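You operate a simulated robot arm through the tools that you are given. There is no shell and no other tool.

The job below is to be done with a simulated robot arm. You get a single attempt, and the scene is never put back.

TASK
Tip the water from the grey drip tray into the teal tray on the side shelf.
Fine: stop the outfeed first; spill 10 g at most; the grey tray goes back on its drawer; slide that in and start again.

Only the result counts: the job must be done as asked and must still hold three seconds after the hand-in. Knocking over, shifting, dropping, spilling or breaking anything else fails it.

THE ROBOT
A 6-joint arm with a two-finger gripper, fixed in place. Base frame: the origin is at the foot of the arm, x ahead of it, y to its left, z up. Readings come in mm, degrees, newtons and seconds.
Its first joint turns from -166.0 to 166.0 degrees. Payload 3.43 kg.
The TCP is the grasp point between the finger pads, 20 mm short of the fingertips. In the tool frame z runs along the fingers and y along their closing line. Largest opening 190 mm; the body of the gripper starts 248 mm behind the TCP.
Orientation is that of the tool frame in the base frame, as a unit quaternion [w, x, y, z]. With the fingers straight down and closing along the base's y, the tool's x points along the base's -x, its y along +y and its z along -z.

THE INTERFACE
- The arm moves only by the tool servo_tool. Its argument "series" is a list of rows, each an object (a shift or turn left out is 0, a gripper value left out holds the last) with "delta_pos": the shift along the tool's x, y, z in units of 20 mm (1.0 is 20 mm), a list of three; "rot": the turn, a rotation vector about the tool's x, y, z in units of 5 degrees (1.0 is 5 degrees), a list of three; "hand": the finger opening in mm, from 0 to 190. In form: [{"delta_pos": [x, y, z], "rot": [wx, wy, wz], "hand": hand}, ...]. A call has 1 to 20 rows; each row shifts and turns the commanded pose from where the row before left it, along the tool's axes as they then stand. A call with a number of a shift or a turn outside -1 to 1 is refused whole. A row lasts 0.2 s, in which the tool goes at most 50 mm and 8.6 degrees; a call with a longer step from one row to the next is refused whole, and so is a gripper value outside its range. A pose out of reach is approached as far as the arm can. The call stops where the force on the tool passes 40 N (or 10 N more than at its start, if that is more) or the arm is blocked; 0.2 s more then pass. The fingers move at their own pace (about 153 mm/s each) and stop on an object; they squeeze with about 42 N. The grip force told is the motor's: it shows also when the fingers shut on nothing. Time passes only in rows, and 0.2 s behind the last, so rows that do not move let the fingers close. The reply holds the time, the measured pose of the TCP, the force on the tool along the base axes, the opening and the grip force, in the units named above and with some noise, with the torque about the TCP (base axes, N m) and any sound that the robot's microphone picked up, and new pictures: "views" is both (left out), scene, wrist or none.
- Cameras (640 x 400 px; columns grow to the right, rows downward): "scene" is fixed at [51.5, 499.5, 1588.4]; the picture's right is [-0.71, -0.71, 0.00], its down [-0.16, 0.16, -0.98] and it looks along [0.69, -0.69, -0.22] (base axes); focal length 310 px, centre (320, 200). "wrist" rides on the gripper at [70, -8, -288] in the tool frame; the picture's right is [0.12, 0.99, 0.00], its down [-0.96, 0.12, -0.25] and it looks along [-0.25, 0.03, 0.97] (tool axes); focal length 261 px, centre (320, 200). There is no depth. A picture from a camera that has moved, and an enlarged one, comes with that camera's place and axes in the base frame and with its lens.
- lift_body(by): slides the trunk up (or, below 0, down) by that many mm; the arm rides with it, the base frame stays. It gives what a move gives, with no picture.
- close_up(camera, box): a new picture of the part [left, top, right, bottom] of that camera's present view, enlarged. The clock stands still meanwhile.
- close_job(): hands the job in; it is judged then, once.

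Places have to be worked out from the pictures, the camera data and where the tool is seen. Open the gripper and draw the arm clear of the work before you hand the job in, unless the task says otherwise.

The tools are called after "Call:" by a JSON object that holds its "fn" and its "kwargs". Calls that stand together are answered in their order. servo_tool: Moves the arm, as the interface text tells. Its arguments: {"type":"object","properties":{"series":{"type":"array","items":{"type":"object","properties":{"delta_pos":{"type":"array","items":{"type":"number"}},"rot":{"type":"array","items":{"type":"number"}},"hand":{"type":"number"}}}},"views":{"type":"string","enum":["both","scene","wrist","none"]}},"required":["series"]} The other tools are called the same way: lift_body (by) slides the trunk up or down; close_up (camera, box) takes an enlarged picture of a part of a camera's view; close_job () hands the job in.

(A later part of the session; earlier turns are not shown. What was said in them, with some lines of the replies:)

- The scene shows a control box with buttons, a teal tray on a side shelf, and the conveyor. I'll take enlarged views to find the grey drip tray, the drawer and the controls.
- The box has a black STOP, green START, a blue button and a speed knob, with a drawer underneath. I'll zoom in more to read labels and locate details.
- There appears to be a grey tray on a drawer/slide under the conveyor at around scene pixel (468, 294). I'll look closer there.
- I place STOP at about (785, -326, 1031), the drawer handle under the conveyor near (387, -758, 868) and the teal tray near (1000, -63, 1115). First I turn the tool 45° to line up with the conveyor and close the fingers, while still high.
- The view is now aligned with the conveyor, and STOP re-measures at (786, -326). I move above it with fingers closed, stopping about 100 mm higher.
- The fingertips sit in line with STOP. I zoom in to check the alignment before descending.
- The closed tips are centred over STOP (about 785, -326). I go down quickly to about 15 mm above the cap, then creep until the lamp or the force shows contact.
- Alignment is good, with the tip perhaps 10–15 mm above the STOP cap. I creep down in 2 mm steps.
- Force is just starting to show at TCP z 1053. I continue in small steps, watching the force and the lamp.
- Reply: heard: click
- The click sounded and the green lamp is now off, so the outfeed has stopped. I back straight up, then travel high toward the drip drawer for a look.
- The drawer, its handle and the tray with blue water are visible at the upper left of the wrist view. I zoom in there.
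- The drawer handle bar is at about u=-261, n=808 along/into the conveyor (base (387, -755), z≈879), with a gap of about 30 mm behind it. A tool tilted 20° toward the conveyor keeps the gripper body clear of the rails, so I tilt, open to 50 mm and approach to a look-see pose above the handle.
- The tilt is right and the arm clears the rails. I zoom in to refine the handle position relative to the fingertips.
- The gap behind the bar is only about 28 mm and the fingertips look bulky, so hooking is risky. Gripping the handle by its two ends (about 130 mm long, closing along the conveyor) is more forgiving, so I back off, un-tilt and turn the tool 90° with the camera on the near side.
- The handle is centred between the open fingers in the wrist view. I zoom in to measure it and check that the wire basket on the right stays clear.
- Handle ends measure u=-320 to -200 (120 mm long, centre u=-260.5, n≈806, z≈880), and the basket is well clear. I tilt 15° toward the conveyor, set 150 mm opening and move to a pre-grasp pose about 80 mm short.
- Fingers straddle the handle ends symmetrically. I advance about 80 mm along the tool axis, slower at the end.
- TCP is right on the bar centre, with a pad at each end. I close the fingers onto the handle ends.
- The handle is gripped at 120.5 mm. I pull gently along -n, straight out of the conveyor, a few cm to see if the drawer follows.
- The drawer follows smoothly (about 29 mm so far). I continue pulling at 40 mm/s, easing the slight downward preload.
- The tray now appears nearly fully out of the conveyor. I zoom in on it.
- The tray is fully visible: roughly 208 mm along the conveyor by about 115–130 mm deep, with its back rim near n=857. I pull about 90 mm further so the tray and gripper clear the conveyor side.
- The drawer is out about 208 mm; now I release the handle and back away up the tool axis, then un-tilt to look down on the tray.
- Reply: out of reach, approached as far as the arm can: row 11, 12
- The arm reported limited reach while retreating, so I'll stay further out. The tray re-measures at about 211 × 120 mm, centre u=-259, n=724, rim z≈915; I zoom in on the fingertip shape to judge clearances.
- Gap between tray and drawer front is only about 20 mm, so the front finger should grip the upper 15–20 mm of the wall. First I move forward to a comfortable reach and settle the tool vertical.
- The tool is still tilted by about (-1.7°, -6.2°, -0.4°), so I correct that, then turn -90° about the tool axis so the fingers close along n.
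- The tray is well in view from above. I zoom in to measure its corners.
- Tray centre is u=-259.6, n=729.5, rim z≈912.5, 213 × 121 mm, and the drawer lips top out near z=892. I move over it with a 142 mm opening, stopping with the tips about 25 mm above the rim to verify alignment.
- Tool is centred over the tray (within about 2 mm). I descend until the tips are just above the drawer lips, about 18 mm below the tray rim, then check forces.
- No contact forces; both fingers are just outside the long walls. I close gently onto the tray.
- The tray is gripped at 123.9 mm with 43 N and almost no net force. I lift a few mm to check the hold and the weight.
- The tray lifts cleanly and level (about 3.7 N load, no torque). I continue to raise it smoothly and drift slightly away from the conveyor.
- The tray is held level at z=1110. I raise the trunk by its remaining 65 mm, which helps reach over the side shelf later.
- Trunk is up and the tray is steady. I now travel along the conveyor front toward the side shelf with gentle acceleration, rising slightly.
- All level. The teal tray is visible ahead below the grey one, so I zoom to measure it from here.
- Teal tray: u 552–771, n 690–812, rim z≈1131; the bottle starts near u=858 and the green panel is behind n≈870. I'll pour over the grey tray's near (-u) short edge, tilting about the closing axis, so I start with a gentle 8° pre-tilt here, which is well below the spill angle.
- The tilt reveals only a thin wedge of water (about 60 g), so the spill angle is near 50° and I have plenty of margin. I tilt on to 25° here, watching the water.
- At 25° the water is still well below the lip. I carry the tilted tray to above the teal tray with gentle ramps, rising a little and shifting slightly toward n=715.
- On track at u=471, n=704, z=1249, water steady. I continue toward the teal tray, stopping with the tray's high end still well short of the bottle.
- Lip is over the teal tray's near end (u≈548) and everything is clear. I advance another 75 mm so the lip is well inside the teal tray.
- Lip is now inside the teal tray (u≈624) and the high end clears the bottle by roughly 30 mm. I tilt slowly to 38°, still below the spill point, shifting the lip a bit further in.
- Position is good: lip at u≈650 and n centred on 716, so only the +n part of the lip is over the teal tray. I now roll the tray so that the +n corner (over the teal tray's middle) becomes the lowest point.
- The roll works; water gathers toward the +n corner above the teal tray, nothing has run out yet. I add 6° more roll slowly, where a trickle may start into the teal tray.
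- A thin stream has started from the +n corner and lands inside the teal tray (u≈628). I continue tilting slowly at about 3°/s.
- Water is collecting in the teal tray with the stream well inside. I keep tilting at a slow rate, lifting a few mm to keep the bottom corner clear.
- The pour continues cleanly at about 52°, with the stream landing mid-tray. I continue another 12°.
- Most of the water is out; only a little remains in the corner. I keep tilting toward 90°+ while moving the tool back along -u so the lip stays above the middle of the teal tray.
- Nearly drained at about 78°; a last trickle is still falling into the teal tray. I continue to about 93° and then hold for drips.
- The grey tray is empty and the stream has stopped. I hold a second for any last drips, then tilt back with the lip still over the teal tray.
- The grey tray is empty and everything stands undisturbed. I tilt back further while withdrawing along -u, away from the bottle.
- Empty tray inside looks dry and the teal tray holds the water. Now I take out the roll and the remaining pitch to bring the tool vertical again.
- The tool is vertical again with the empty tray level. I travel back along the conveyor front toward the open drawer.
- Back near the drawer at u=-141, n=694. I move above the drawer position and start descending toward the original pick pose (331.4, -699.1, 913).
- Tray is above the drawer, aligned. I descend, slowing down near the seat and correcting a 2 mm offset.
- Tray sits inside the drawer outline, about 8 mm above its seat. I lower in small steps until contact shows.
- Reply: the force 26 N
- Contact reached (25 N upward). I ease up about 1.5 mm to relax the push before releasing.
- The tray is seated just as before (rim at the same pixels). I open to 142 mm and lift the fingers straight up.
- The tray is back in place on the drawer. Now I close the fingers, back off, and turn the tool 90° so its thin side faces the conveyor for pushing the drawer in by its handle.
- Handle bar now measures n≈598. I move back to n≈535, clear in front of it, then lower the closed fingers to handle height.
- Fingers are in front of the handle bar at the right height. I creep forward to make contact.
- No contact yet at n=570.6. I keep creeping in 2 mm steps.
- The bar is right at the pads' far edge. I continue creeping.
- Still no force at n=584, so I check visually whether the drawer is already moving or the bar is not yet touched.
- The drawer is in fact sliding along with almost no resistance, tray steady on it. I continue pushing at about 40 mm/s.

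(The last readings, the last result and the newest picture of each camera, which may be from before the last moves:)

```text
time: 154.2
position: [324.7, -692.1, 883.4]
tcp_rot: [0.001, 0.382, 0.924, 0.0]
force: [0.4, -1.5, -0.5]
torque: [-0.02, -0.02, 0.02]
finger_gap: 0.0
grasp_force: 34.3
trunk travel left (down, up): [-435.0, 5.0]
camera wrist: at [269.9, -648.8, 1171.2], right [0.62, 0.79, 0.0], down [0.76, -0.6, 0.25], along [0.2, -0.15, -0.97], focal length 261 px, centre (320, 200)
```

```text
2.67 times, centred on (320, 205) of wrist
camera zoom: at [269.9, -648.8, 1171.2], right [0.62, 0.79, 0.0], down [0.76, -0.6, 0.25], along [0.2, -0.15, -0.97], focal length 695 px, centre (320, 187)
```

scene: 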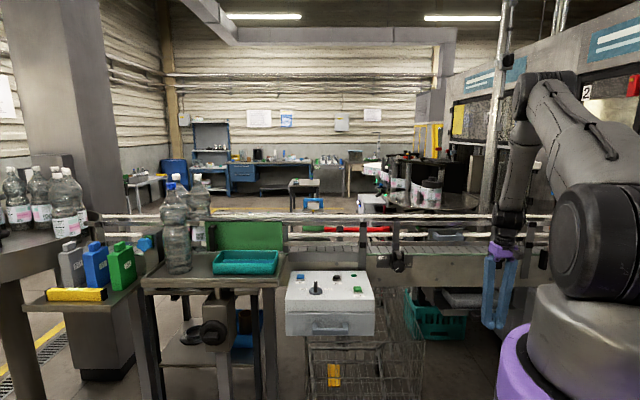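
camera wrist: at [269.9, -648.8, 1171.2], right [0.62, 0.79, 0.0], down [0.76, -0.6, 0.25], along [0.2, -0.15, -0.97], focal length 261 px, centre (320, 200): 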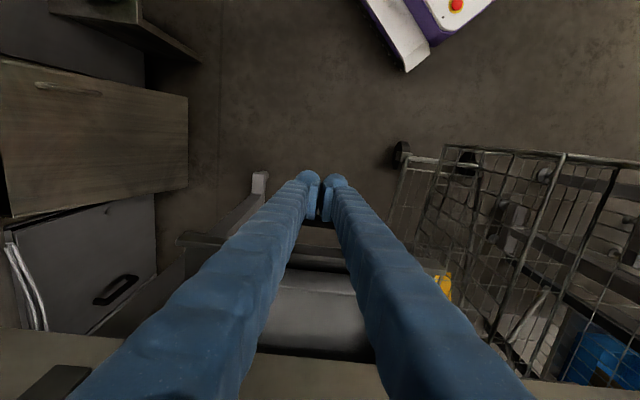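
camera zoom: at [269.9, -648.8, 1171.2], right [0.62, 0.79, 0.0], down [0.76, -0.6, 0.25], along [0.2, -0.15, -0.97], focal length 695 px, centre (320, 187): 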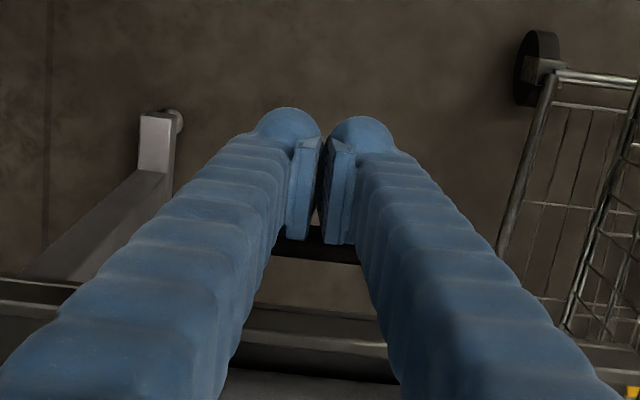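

The drawer is two-thirds in with no resistance. I push on more slowly toward the closed position (expected TCP n≈779).

Call:
{"fn": "servo_tool", "kwargs": {"series": [{"delta_pos": [-0.2, 0, 0]}, {"delta_pos": [-0.3, 0, 0]}, {"delta_pos": [-0.3, 0, 0]}, {"delta_pos": [-0.3, 0, 0]}, {"delta_pos": [-0.3, 0, 0]}, {"delta_pos": [-0.3, 0, 0]}, {"delta_pos": [-0.3, 0, 0]}, {"delta_pos": [-0.25, 0, 0]}, {"delta_pos": [-0.2, 0, 0]}, {"delta_pos": [-0.15, 0, 0]}], "views": "both"}}

Call:
{"fn": "close_up", "kwargs": {"camera": "scene", "box": [420, 250, 548, 330]}}

```text
time: 156.4
position: [359.1, -730.0, 884.6]
tcp_rot: [0.0, 0.381, 0.925, 0.0]
force: [-0.4, -0.8, 0.3]
torque: [0.02, 0.01, -0.01]
finger_gap: 0.1
grasp_force: 34.6
trunk travel left (down, up): [-435.0, 5.0]
camera wrist: at [305.8, -685.9, 1170.8], right [0.62, 0.79, 0.0], down [0.76, -0.6, 0.25], along [0.2, -0.15, -0.97], focal length 261 px, centre (320, 200)
```

scene: 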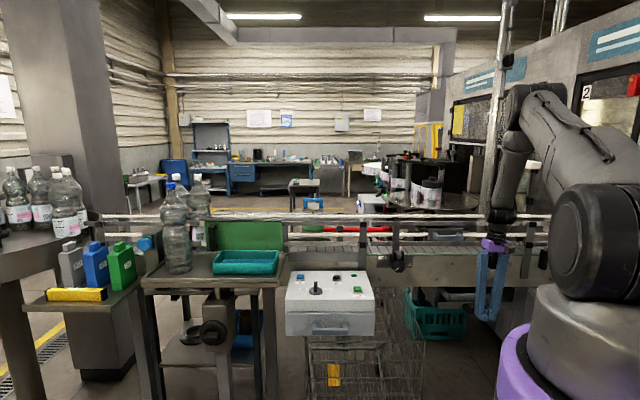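
wrist: 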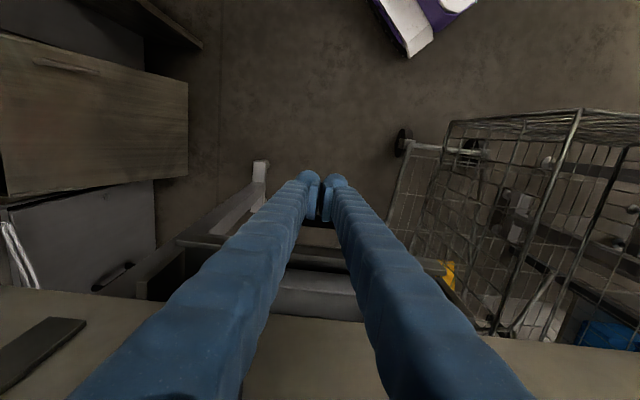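

```text
5.00 times, centred on (484, 290) of scene
camera zoom: at [51.5, 499.5, 1588.4], right [-0.71, -0.71, 0.0], down [-0.16, 0.16, -0.98], along [0.69, -0.69, -0.22], focal length 1552 px, centre (-500, -250)
```

zoom: 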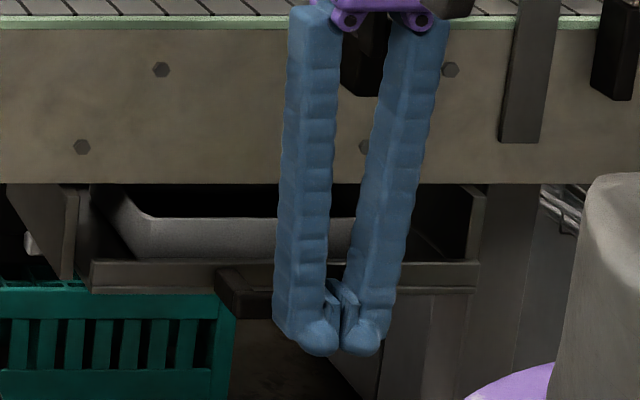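

Almost in: about 9 mm remain compared to the original view. I creep in 2 mm steps and watch for the stop.

Call:
{"fn": "servo_tool", "kwargs": {"series": [{"delta_pos": [-0.1, 0, 0]}, {"delta_pos": [-0.1, 0, 0]}, {"delta_pos": [-0.1, 0, 0]}, {"delta_pos": [-0.08, 0, 0]}, {"delta_pos": [-0.05, 0, 0]}], "views": "none"}}

Call:
{"fn": "close_up", "kwargs": {"camera": "scene", "box": [416, 260, 528, 330]}}

```text
time: 157.6
position: [367.2, -732.8, 882.3]
tcp_rot: [0.0, 0.382, 0.924, 0.0]
force: [-3.9, 2.7, 1.4]
torque: [0.0, 0.03, -0.05]
finger_gap: 5.8
grasp_force: 34.4
trunk travel left (down, up): [-435.0, 5.0]
```

```text
5.71 times, centred on (472, 295) of scene
camera zoom: at [51.5, 499.5, 1588.4], right [-0.71, -0.71, 0.0], down [-0.16, 0.16, -0.98], along [0.69, -0.69, -0.22], focal length 1773 px, centre (-549, -343)
```

zoom: 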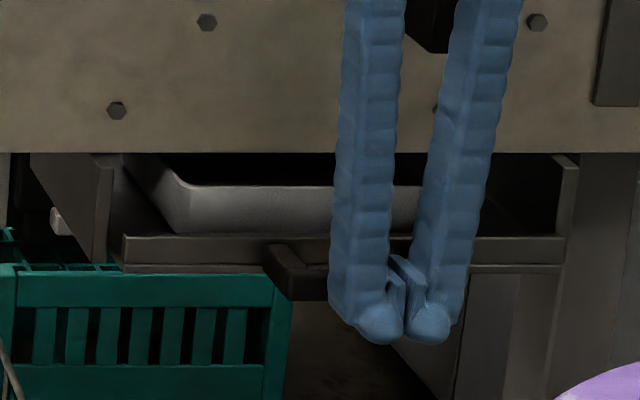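

The view now matches the original closed drawer (same pixels) and a few newtons of resistance appear. I press 2 mm more to make sure it is on its stop.

Call:
{"fn": "servo_tool", "kwargs": {"series": [{"delta_pos": [-0.05, 0, 0]}, {"delta_pos": [-0.05, 0, 0]}, {}], "views": "none"}}

```text
time: 158.4
position: [365.4, -734.7, 882.0]
tcp_rot: [-0.001, 0.382, 0.924, -0.001]
force: [-14.5, 12.7, -0.6]
torque: [0.11, 0.14, -0.05]
finger_gap: 5.8
grasp_force: 34.3
trunk travel left (down, up): [-435.0, 5.0]
```

The drawer is firmly on its stop (about 19 N). I back away from the handle and rise clear.

Call:
{"fn": "servo_tool", "kwargs": {"series": [{"delta_pos": [0.3, 0, 0]}, {"delta_pos": [0.7, 0, 0]}, {"delta_pos": [1, 0, 0]}, {"delta_pos": [1, 0, 0]}, {"delta_pos": [1, 0, -0.5]}, {"delta_pos": [0, 0, -1]}, {"delta_pos": [0, 0, -1]}, {"delta_pos": [0, 0, -1]}, {"delta_pos": [0, 0, -1]}, {"delta_pos": [0, 0, -1]}, {"delta_pos": [0, 0, -1]}, {"delta_pos": [0, 0, -1]}, {"delta_pos": [0, 0, -1]}, {"delta_pos": [0, 0, -1]}, {"delta_pos": [0, 0, -1]}, {"delta_pos": [0, 0, -1]}, {"delta_pos": [0, 0, -1]}, {"delta_pos": [0, 0, -1]}, {"delta_pos": [0, 0, -1]}, {"delta_pos": [0, 0, -1]}], "views": "both"}}

Call:
{"fn": "close_up", "kwargs": {"camera": "scene", "box": [416, 260, 528, 330]}}

```text
time: 162.6
position: [308.9, -679.6, 1193.1]
tcp_rot: [0.001, 0.382, 0.924, 0.0]
force: [0.3, 0.1, 0.6]
torque: [-0.01, -0.04, 0.02]
finger_gap: 0.0
grasp_force: 34.6
trunk travel left (down, up): [-435.0, 5.0]
camera wrist: at [255.9, -635.3, 1480.7], right [0.62, 0.79, 0.0], down [0.76, -0.6, 0.25], along [0.2, -0.15, -0.97], focal length 261 px, centre (320, 200)
```

scene: 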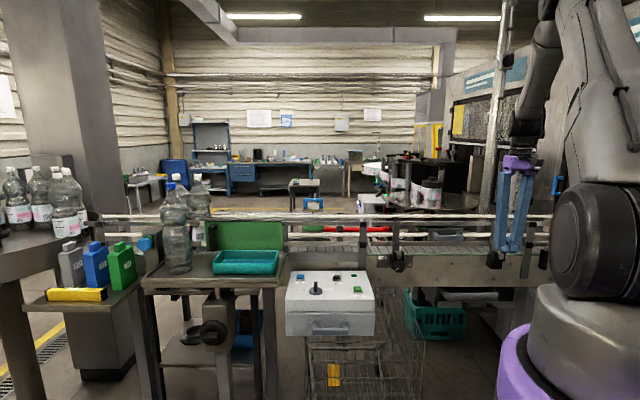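
wrist: 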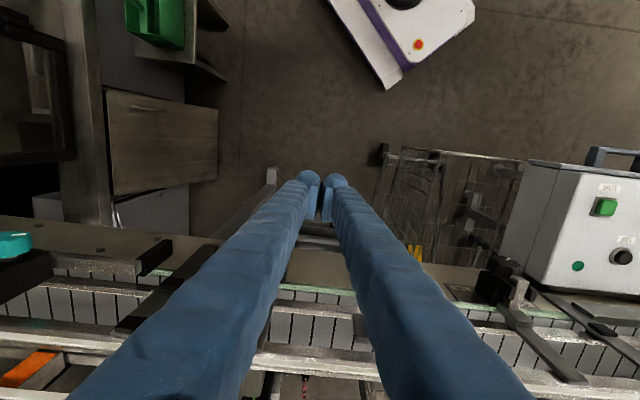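

```text
5.71 times, centred on (472, 295) of scene
camera zoom: at [51.5, 499.5, 1588.4], right [-0.71, -0.71, 0.0], down [-0.16, 0.16, -0.98], along [0.69, -0.69, -0.22], focal length 1773 px, centre (-549, -343)
```

zoom: 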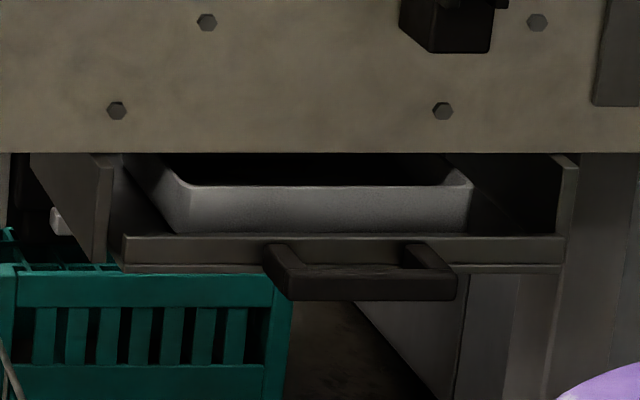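

The drawer looks identical to its original closed state. Now I travel to the control box, toward START.

Call:
{"fn": "servo_tool", "kwargs": {"series": [{"delta_pos": [0, 1, 0]}, {"delta_pos": [0, 1, 0]}, {"delta_pos": [0, 1, 0]}, {"delta_pos": [0, 1, 0]}, {"delta_pos": [0, 1, 0]}, {"delta_pos": [0, 1, 0]}, {"delta_pos": [0, 1, 0]}, {"delta_pos": [0, 1, 0]}, {"delta_pos": [0, 1, 0]}, {"delta_pos": [0, 1, 0]}, {"delta_pos": [0, 1, 0]}, {"delta_pos": [0, 1, 0]}, {"delta_pos": [0, 1, 0]}, {"delta_pos": [0, 1, 0]}, {"delta_pos": [0, 1, 0]}, {"delta_pos": [0, 1, 0]}, {"delta_pos": [0, 1, 0]}, {"delta_pos": [0, 1, 0]}, {"delta_pos": [0, 1, 0]}, {"delta_pos": [0, 1, 0]}], "views": "none"}}

Call:
{"fn": "servo_tool", "kwargs": {"series": [{"delta_pos": [0, 1, 0]}, {"delta_pos": [0, 1, 0]}, {"delta_pos": [0, 1, 0]}, {"delta_pos": [0, 1, 0]}, {"delta_pos": [0, 0.8, 0]}, {"delta_pos": [0, 0.4, 0]}, {}], "views": "both"}}

Call:
{"fn": "close_up", "kwargs": {"camera": "wrist", "box": [240, 120, 480, 270]}}

Call:
{"fn": "close_up", "kwargs": {"camera": "scene", "box": [304, 215, 400, 300]}}

```text
time: 166.8
position: [593.5, -395.8, 1193.1]
tcp_rot: [-0.001, 0.381, 0.925, 0.0]
force: [-0.3, 0.6, -0.4]
torque: [-0.07, 0.04, -0.01]
finger_gap: 0.0
grasp_force: 33.7
trunk travel left (down, up): [-435.0, 5.0]
```

```text
time: 168.4
position: [668.5, -319.2, 1192.8]
tcp_rot: [0.0, 0.382, 0.924, 0.0]
force: [-0.9, -0.6, 0.2]
torque: [0.03, -0.02, -0.02]
finger_gap: 0.2
grasp_force: 34.0
trunk travel left (down, up): [-435.0, 5.0]
camera wrist: at [613.3, -277.4, 1479.6], right [0.62, 0.79, 0.0], down [0.76, -0.6, 0.25], along [0.2, -0.15, -0.97], focal length 261 px, centre (320, 200)
```

scene: 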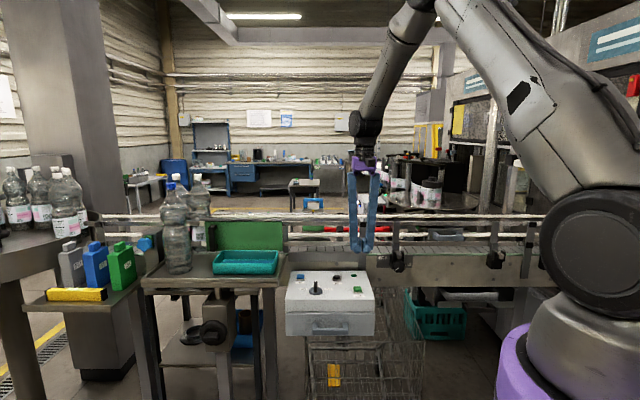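
wrist: 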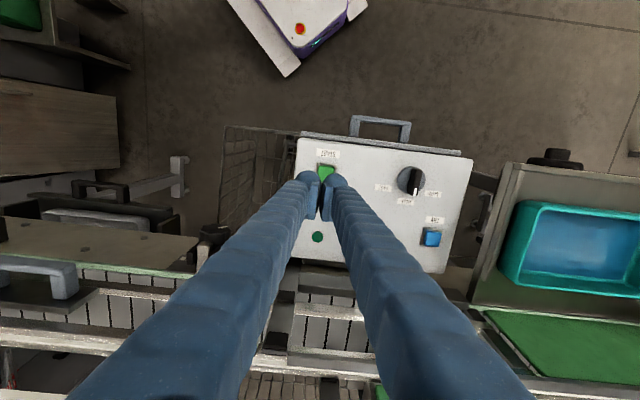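

```text
2.67 times, centred on (360, 195) of wrist
camera zoom: at [613.3, -277.4, 1479.6], right [0.62, 0.79, 0.0], down [0.76, -0.6, 0.25], along [0.2, -0.15, -0.97], focal length 695 px, centre (213, 213)
```

zoom: 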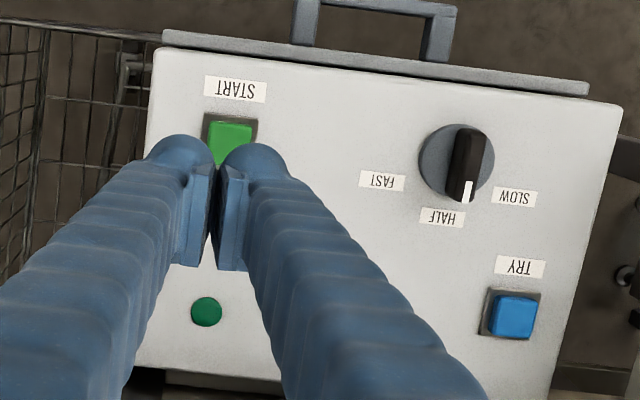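

```text
4.71 times, centred on (352, 258) of scene
camera zoom: at [51.5, 499.5, 1588.4], right [-0.71, -0.71, 0.0], down [-0.16, 0.16, -0.98], along [0.69, -0.69, -0.22], focal length 1460 px, centre (169, -71)
```

zoom: 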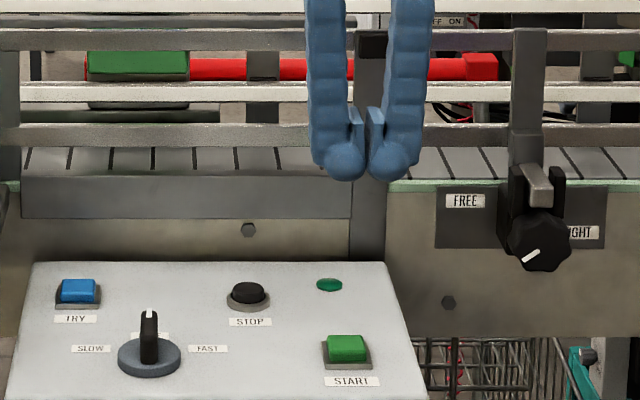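

START measures at u≈256, n≈695.5, top z≈1036. I centre the closed tips over it and descend part of the way.

Call:
{"fn": "servo_tool", "kwargs": {"series": [{"delta_pos": [0.145, 0.46, 0.3]}, {"delta_pos": [0, 0, 1]}, {"delta_pos": [0, 0, 1]}, {"delta_pos": [0, 0, 1]}, {"delta_pos": [0, 0, 1]}, {"delta_pos": [0, 0, 0.7]}, {"delta_pos": [0, 0, 0.4]}, {}], "views": "both"}}

Call:
{"fn": "close_up", "kwargs": {"camera": "scene", "box": [320, 255, 400, 305]}}

Call:
{"fn": "close_up", "kwargs": {"camera": "wrist", "box": [256, 130, 384, 210]}}

```text
time: 170.2
position: [670.4, -313.0, 1084.5]
tcp_rot: [0.001, 0.382, 0.924, 0.0]
force: [-0.2, -1.1, 0.2]
torque: [-0.02, 0.01, 0.03]
finger_gap: 0.0
grasp_force: 34.8
trunk travel left (down, up): [-435.0, 5.0]
camera wrist: at [617.2, -269.8, 1371.9], right [0.62, 0.79, 0.0], down [0.76, -0.6, 0.25], along [0.2, -0.15, -0.97], focal length 261 px, centre (320, 200)
```

scene: 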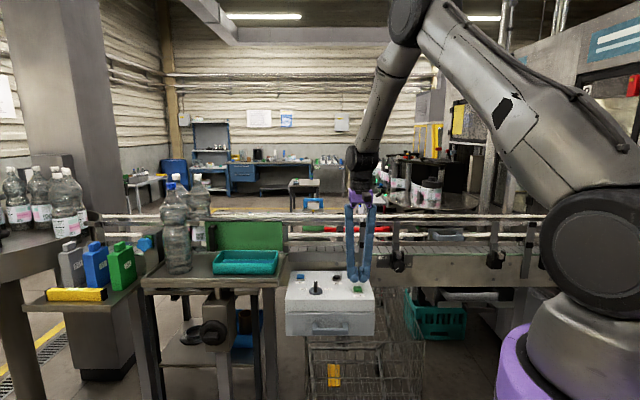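
wrist: 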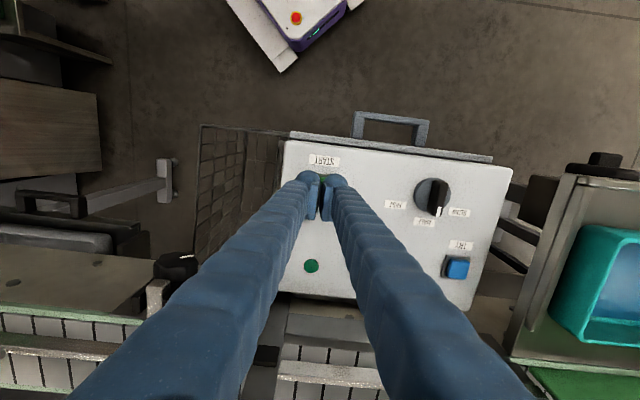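

```text
8.00 times, centred on (360, 280) of scene
camera zoom: at [51.5, 499.5, 1588.4], right [-0.71, -0.71, 0.0], down [-0.16, 0.16, -0.98], along [0.69, -0.69, -0.22], focal length 2483 px, centre (0, -440)
```

zoom: 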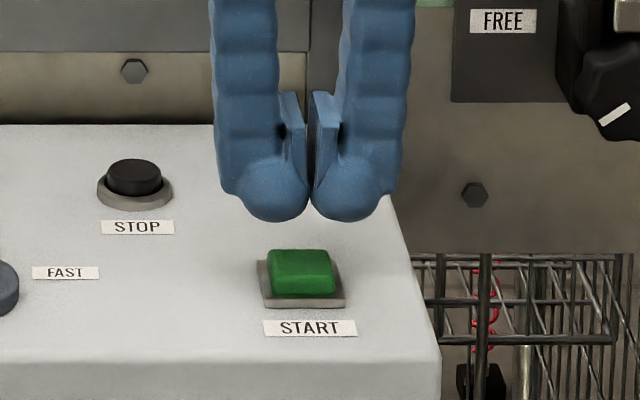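

```text
5.00 times, centred on (320, 170) of wrist
camera zoom: at [617.2, -269.8, 1371.9], right [0.62, 0.79, 0.0], down [0.76, -0.6, 0.25], along [0.2, -0.15, -0.97], focal length 1303 px, centre (320, 350)
```

zoom: 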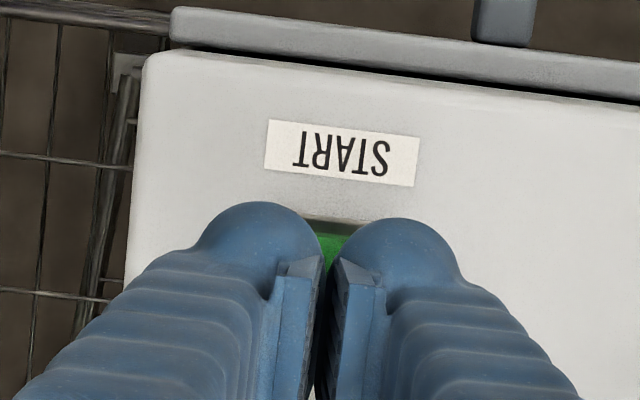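

Tips are centred over START within about 2 mm. I go down and creep onto the button.

Call:
{"fn": "servo_tool", "kwargs": {"series": [{"delta_pos": [0, 0.06, 0.5]}, {"delta_pos": [0, 0, 0.3]}, {"delta_pos": [0, 0, 0.15]}, {"delta_pos": [0, 0, 0.1]}, {"delta_pos": [0, 0, 0.1]}], "views": "none"}}

Call:
{"fn": "servo_tool", "kwargs": {"series": [{"delta_pos": [0, 0, 0.08]}, {"delta_pos": [0, 0, 0.08]}], "views": "scene"}}

Call:
{"fn": "close_up", "kwargs": {"camera": "scene", "box": [320, 255, 400, 305]}}

```text
time: 171.4
position: [671.3, -312.9, 1061.2]
tcp_rot: [0.0, 0.381, 0.925, 0.0]
force: [0.2, -0.4, -0.4]
torque: [-0.04, 0.01, -0.05]
finger_gap: 0.2
grasp_force: 34.7
trunk travel left (down, up): [-435.0, 5.0]
```

```text
time: 172.0
position: [671.5, -312.9, 1059.0]
tcp_rot: [0.0, 0.382, 0.924, 0.0]
force: [-0.4, 0.1, 0.1]
torque: [-0.04, -0.04, 0.02]
finger_gap: 0.0
grasp_force: 34.6
trunk travel left (down, up): [-435.0, 5.0]
```

scene: 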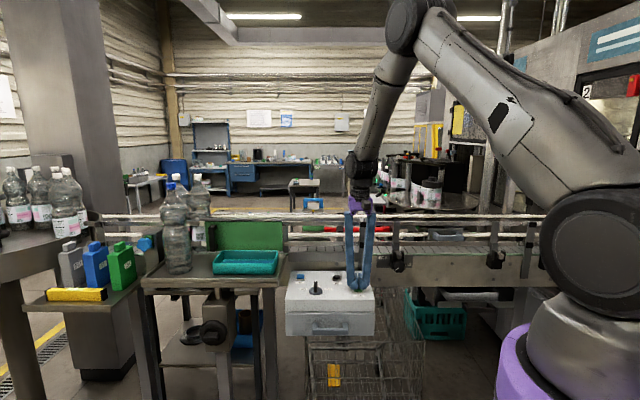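

```text
8.00 times, centred on (360, 280) of scene
camera zoom: at [51.5, 499.5, 1588.4], right [-0.71, -0.71, 0.0], down [-0.16, 0.16, -0.98], along [0.69, -0.69, -0.22], focal length 2483 px, centre (0, -440)
```

zoom: 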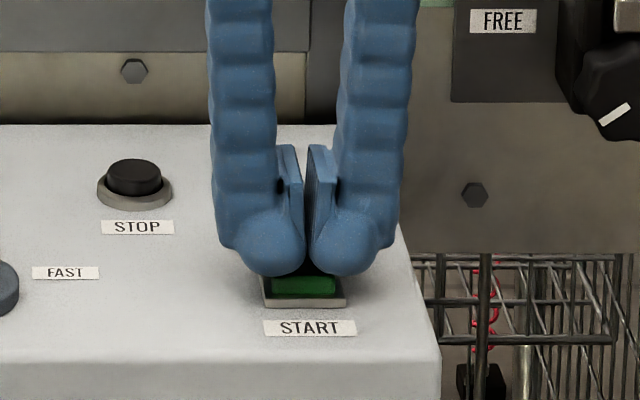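

Just above the button face now. I continue in 1.5 mm steps, listening for the click.

Call:
{"fn": "servo_tool", "kwargs": {"series": [{"delta_pos": [0, 0, 0.08]}, {"delta_pos": [0, 0, 0.08]}, {"delta_pos": [0, 0, 0.08]}, {"delta_pos": [0, 0, 0.08]}], "views": "none"}}

Call:
{"fn": "close_up", "kwargs": {"camera": "scene", "box": [320, 255, 400, 305]}}

```text
time: 173.0
position: [673.2, -313.6, 1053.4]
tcp_rot: [0.001, 0.381, 0.925, 0.0]
force: [-1.7, 0.2, 3.0]
torque: [0.04, 0.01, 0.03]
finger_gap: 5.8
grasp_force: 34.2
trunk travel left (down, up): [-435.0, 5.0]
heard: click
```

```text
8.00 times, centred on (360, 280) of scene
camera zoom: at [51.5, 499.5, 1588.4], right [-0.71, -0.71, 0.0], down [-0.16, 0.16, -0.98], along [0.69, -0.69, -0.22], focal length 2483 px, centre (0, -440)
```

zoom: 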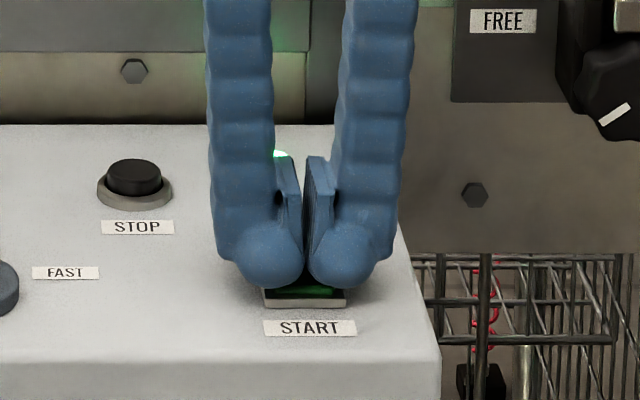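

The click sounded and the lamp glows green again. I retract straight up and away, and open the gripper once clear.

Call:
{"fn": "servo_tool", "kwargs": {"series": [{"delta_pos": [0, 0, -0.3]}, {"delta_pos": [0, 0, -0.8]}, {"delta_pos": [0, 0, -1]}, {"delta_pos": [0, 0, -1]}, {"delta_pos": [0, 0, -1]}, {"delta_pos": [0, 0, -1]}, {"delta_pos": [0, 0, -1]}, {"delta_pos": [0, 0, -1]}, {"delta_pos": [0, 0, -1]}, {"delta_pos": [0, 0, -1]}, {"delta_pos": [0, 0, -1]}, {"delta_pos": [0.5, 0, -1]}, {"delta_pos": [1, 0, -1]}, {"delta_pos": [1, 0, -1]}, {"delta_pos": [1, 0, -1]}, {"delta_pos": [1, 0, -1]}, {"delta_pos": [1, 0, -1], "hand": 100}, {"delta_pos": [1, 0, -1]}, {"delta_pos": [1, 0, 0]}, {}], "views": "both"}}

Call:
{"fn": "close_up", "kwargs": {"camera": "scene", "box": [270, 240, 430, 340]}}

Call:
{"fn": "close_up", "kwargs": {"camera": "scene", "box": [140, 170, 300, 300]}}

Call:
{"fn": "close_up", "kwargs": {"camera": "scene", "box": [416, 260, 528, 330]}}

```text
time: 177.2
position: [564.7, -208.1, 1393.9]
tcp_rot: [0.001, 0.381, 0.925, 0.0]
force: [0.8, 0.0, 0.2]
torque: [0.0, 0.03, 0.0]
finger_gap: 99.6
grasp_force: 0.0
trunk travel left (down, up): [-435.0, 5.0]
camera wrist: at [510.7, -164.4, 1680.6], right [0.62, 0.79, 0.0], down [0.76, -0.6, 0.25], along [0.19, -0.15, -0.97], focal length 261 px, centre (320, 200)
```

scene: 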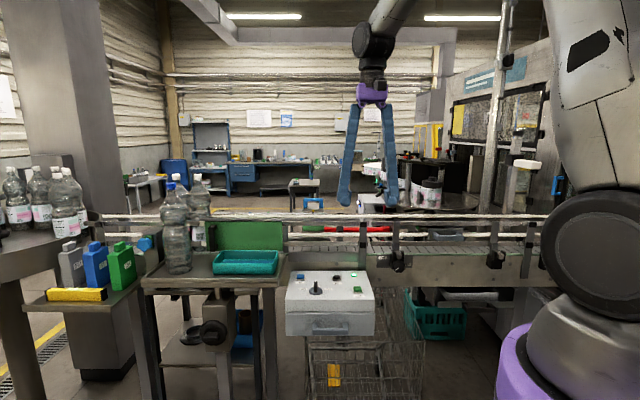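
wrist: 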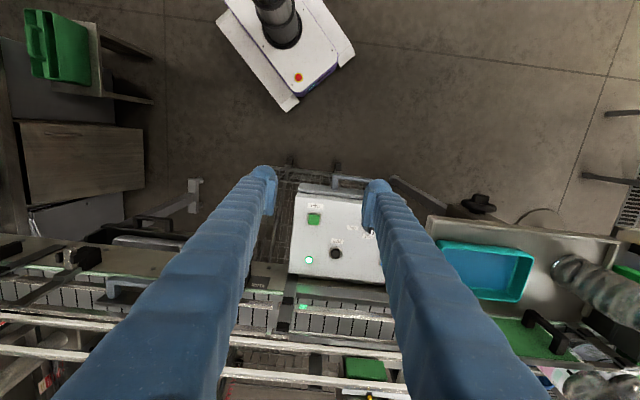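

```text
4.00 times, centred on (350, 290) of scene
camera zoom: at [51.5, 499.5, 1588.4], right [-0.71, -0.71, 0.0], down [-0.16, 0.16, -0.98], along [0.69, -0.69, -0.22], focal length 1241 px, centre (200, -160)
```

zoom: 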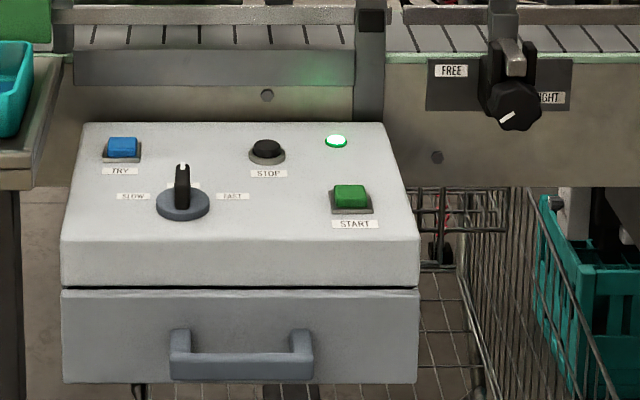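

```text
3.08 times, centred on (220, 235) of scene
camera zoom: at [51.5, 499.5, 1588.4], right [-0.71, -0.71, 0.0], down [-0.16, 0.16, -0.98], along [0.69, -0.69, -0.22], focal length 955 px, centre (628, 92)
```

zoom: 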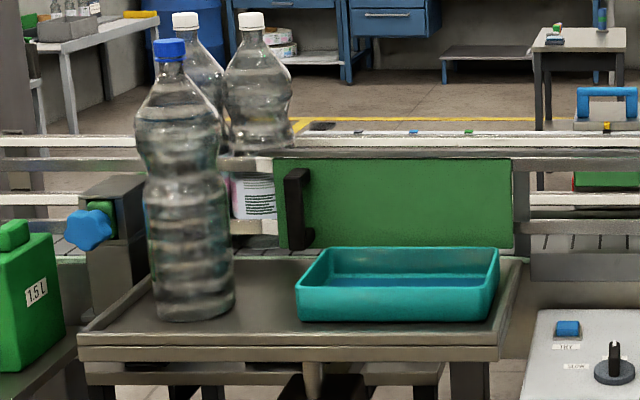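

```text
5.71 times, centred on (472, 295) of scene
camera zoom: at [51.5, 499.5, 1588.4], right [-0.71, -0.71, 0.0], down [-0.16, 0.16, -0.98], along [0.69, -0.69, -0.22], focal length 1773 px, centre (-549, -343)
```

zoom: 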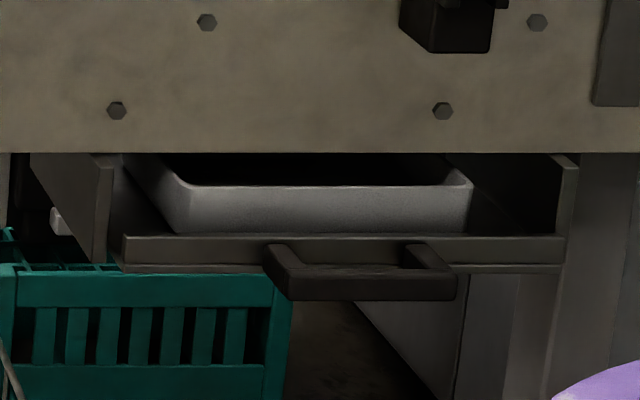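

Lamp is lit, the drawer with the emptied grey tray is in, the teal tray holds the water and nothing else has moved. The gripper is open and the arm is clear, so I hand the job in.

Call:
{"fn": "close_job", "kwargs": {}}

```text
The job is handed in.
```

The job is handed in, and from the last pictures and readings it looks complete. I have not seen the judge's verdict.

- **Outfeed stopped:** I pressed STOP first; it clicked and the lamp went out before I touched the drawer.
- **Water poured:** I tipped the grey drip tray's water, roughly 60 g by my estimate, into the teal tray on the side shelf. The stream stayed inside the teal tray, and I saw no water on the shelf or floor.
- **Grey tray back:** The empty tray is on its drawer again. The drawer is pushed in to its stop and looks the same as in the first picture.
- **Outfeed restarted:** I pressed START; it clicked and the green lamp is lit.

The bottle, the speed knob and the other items I checked look undisturbed. The gripper is open and the arm is clear of the work.
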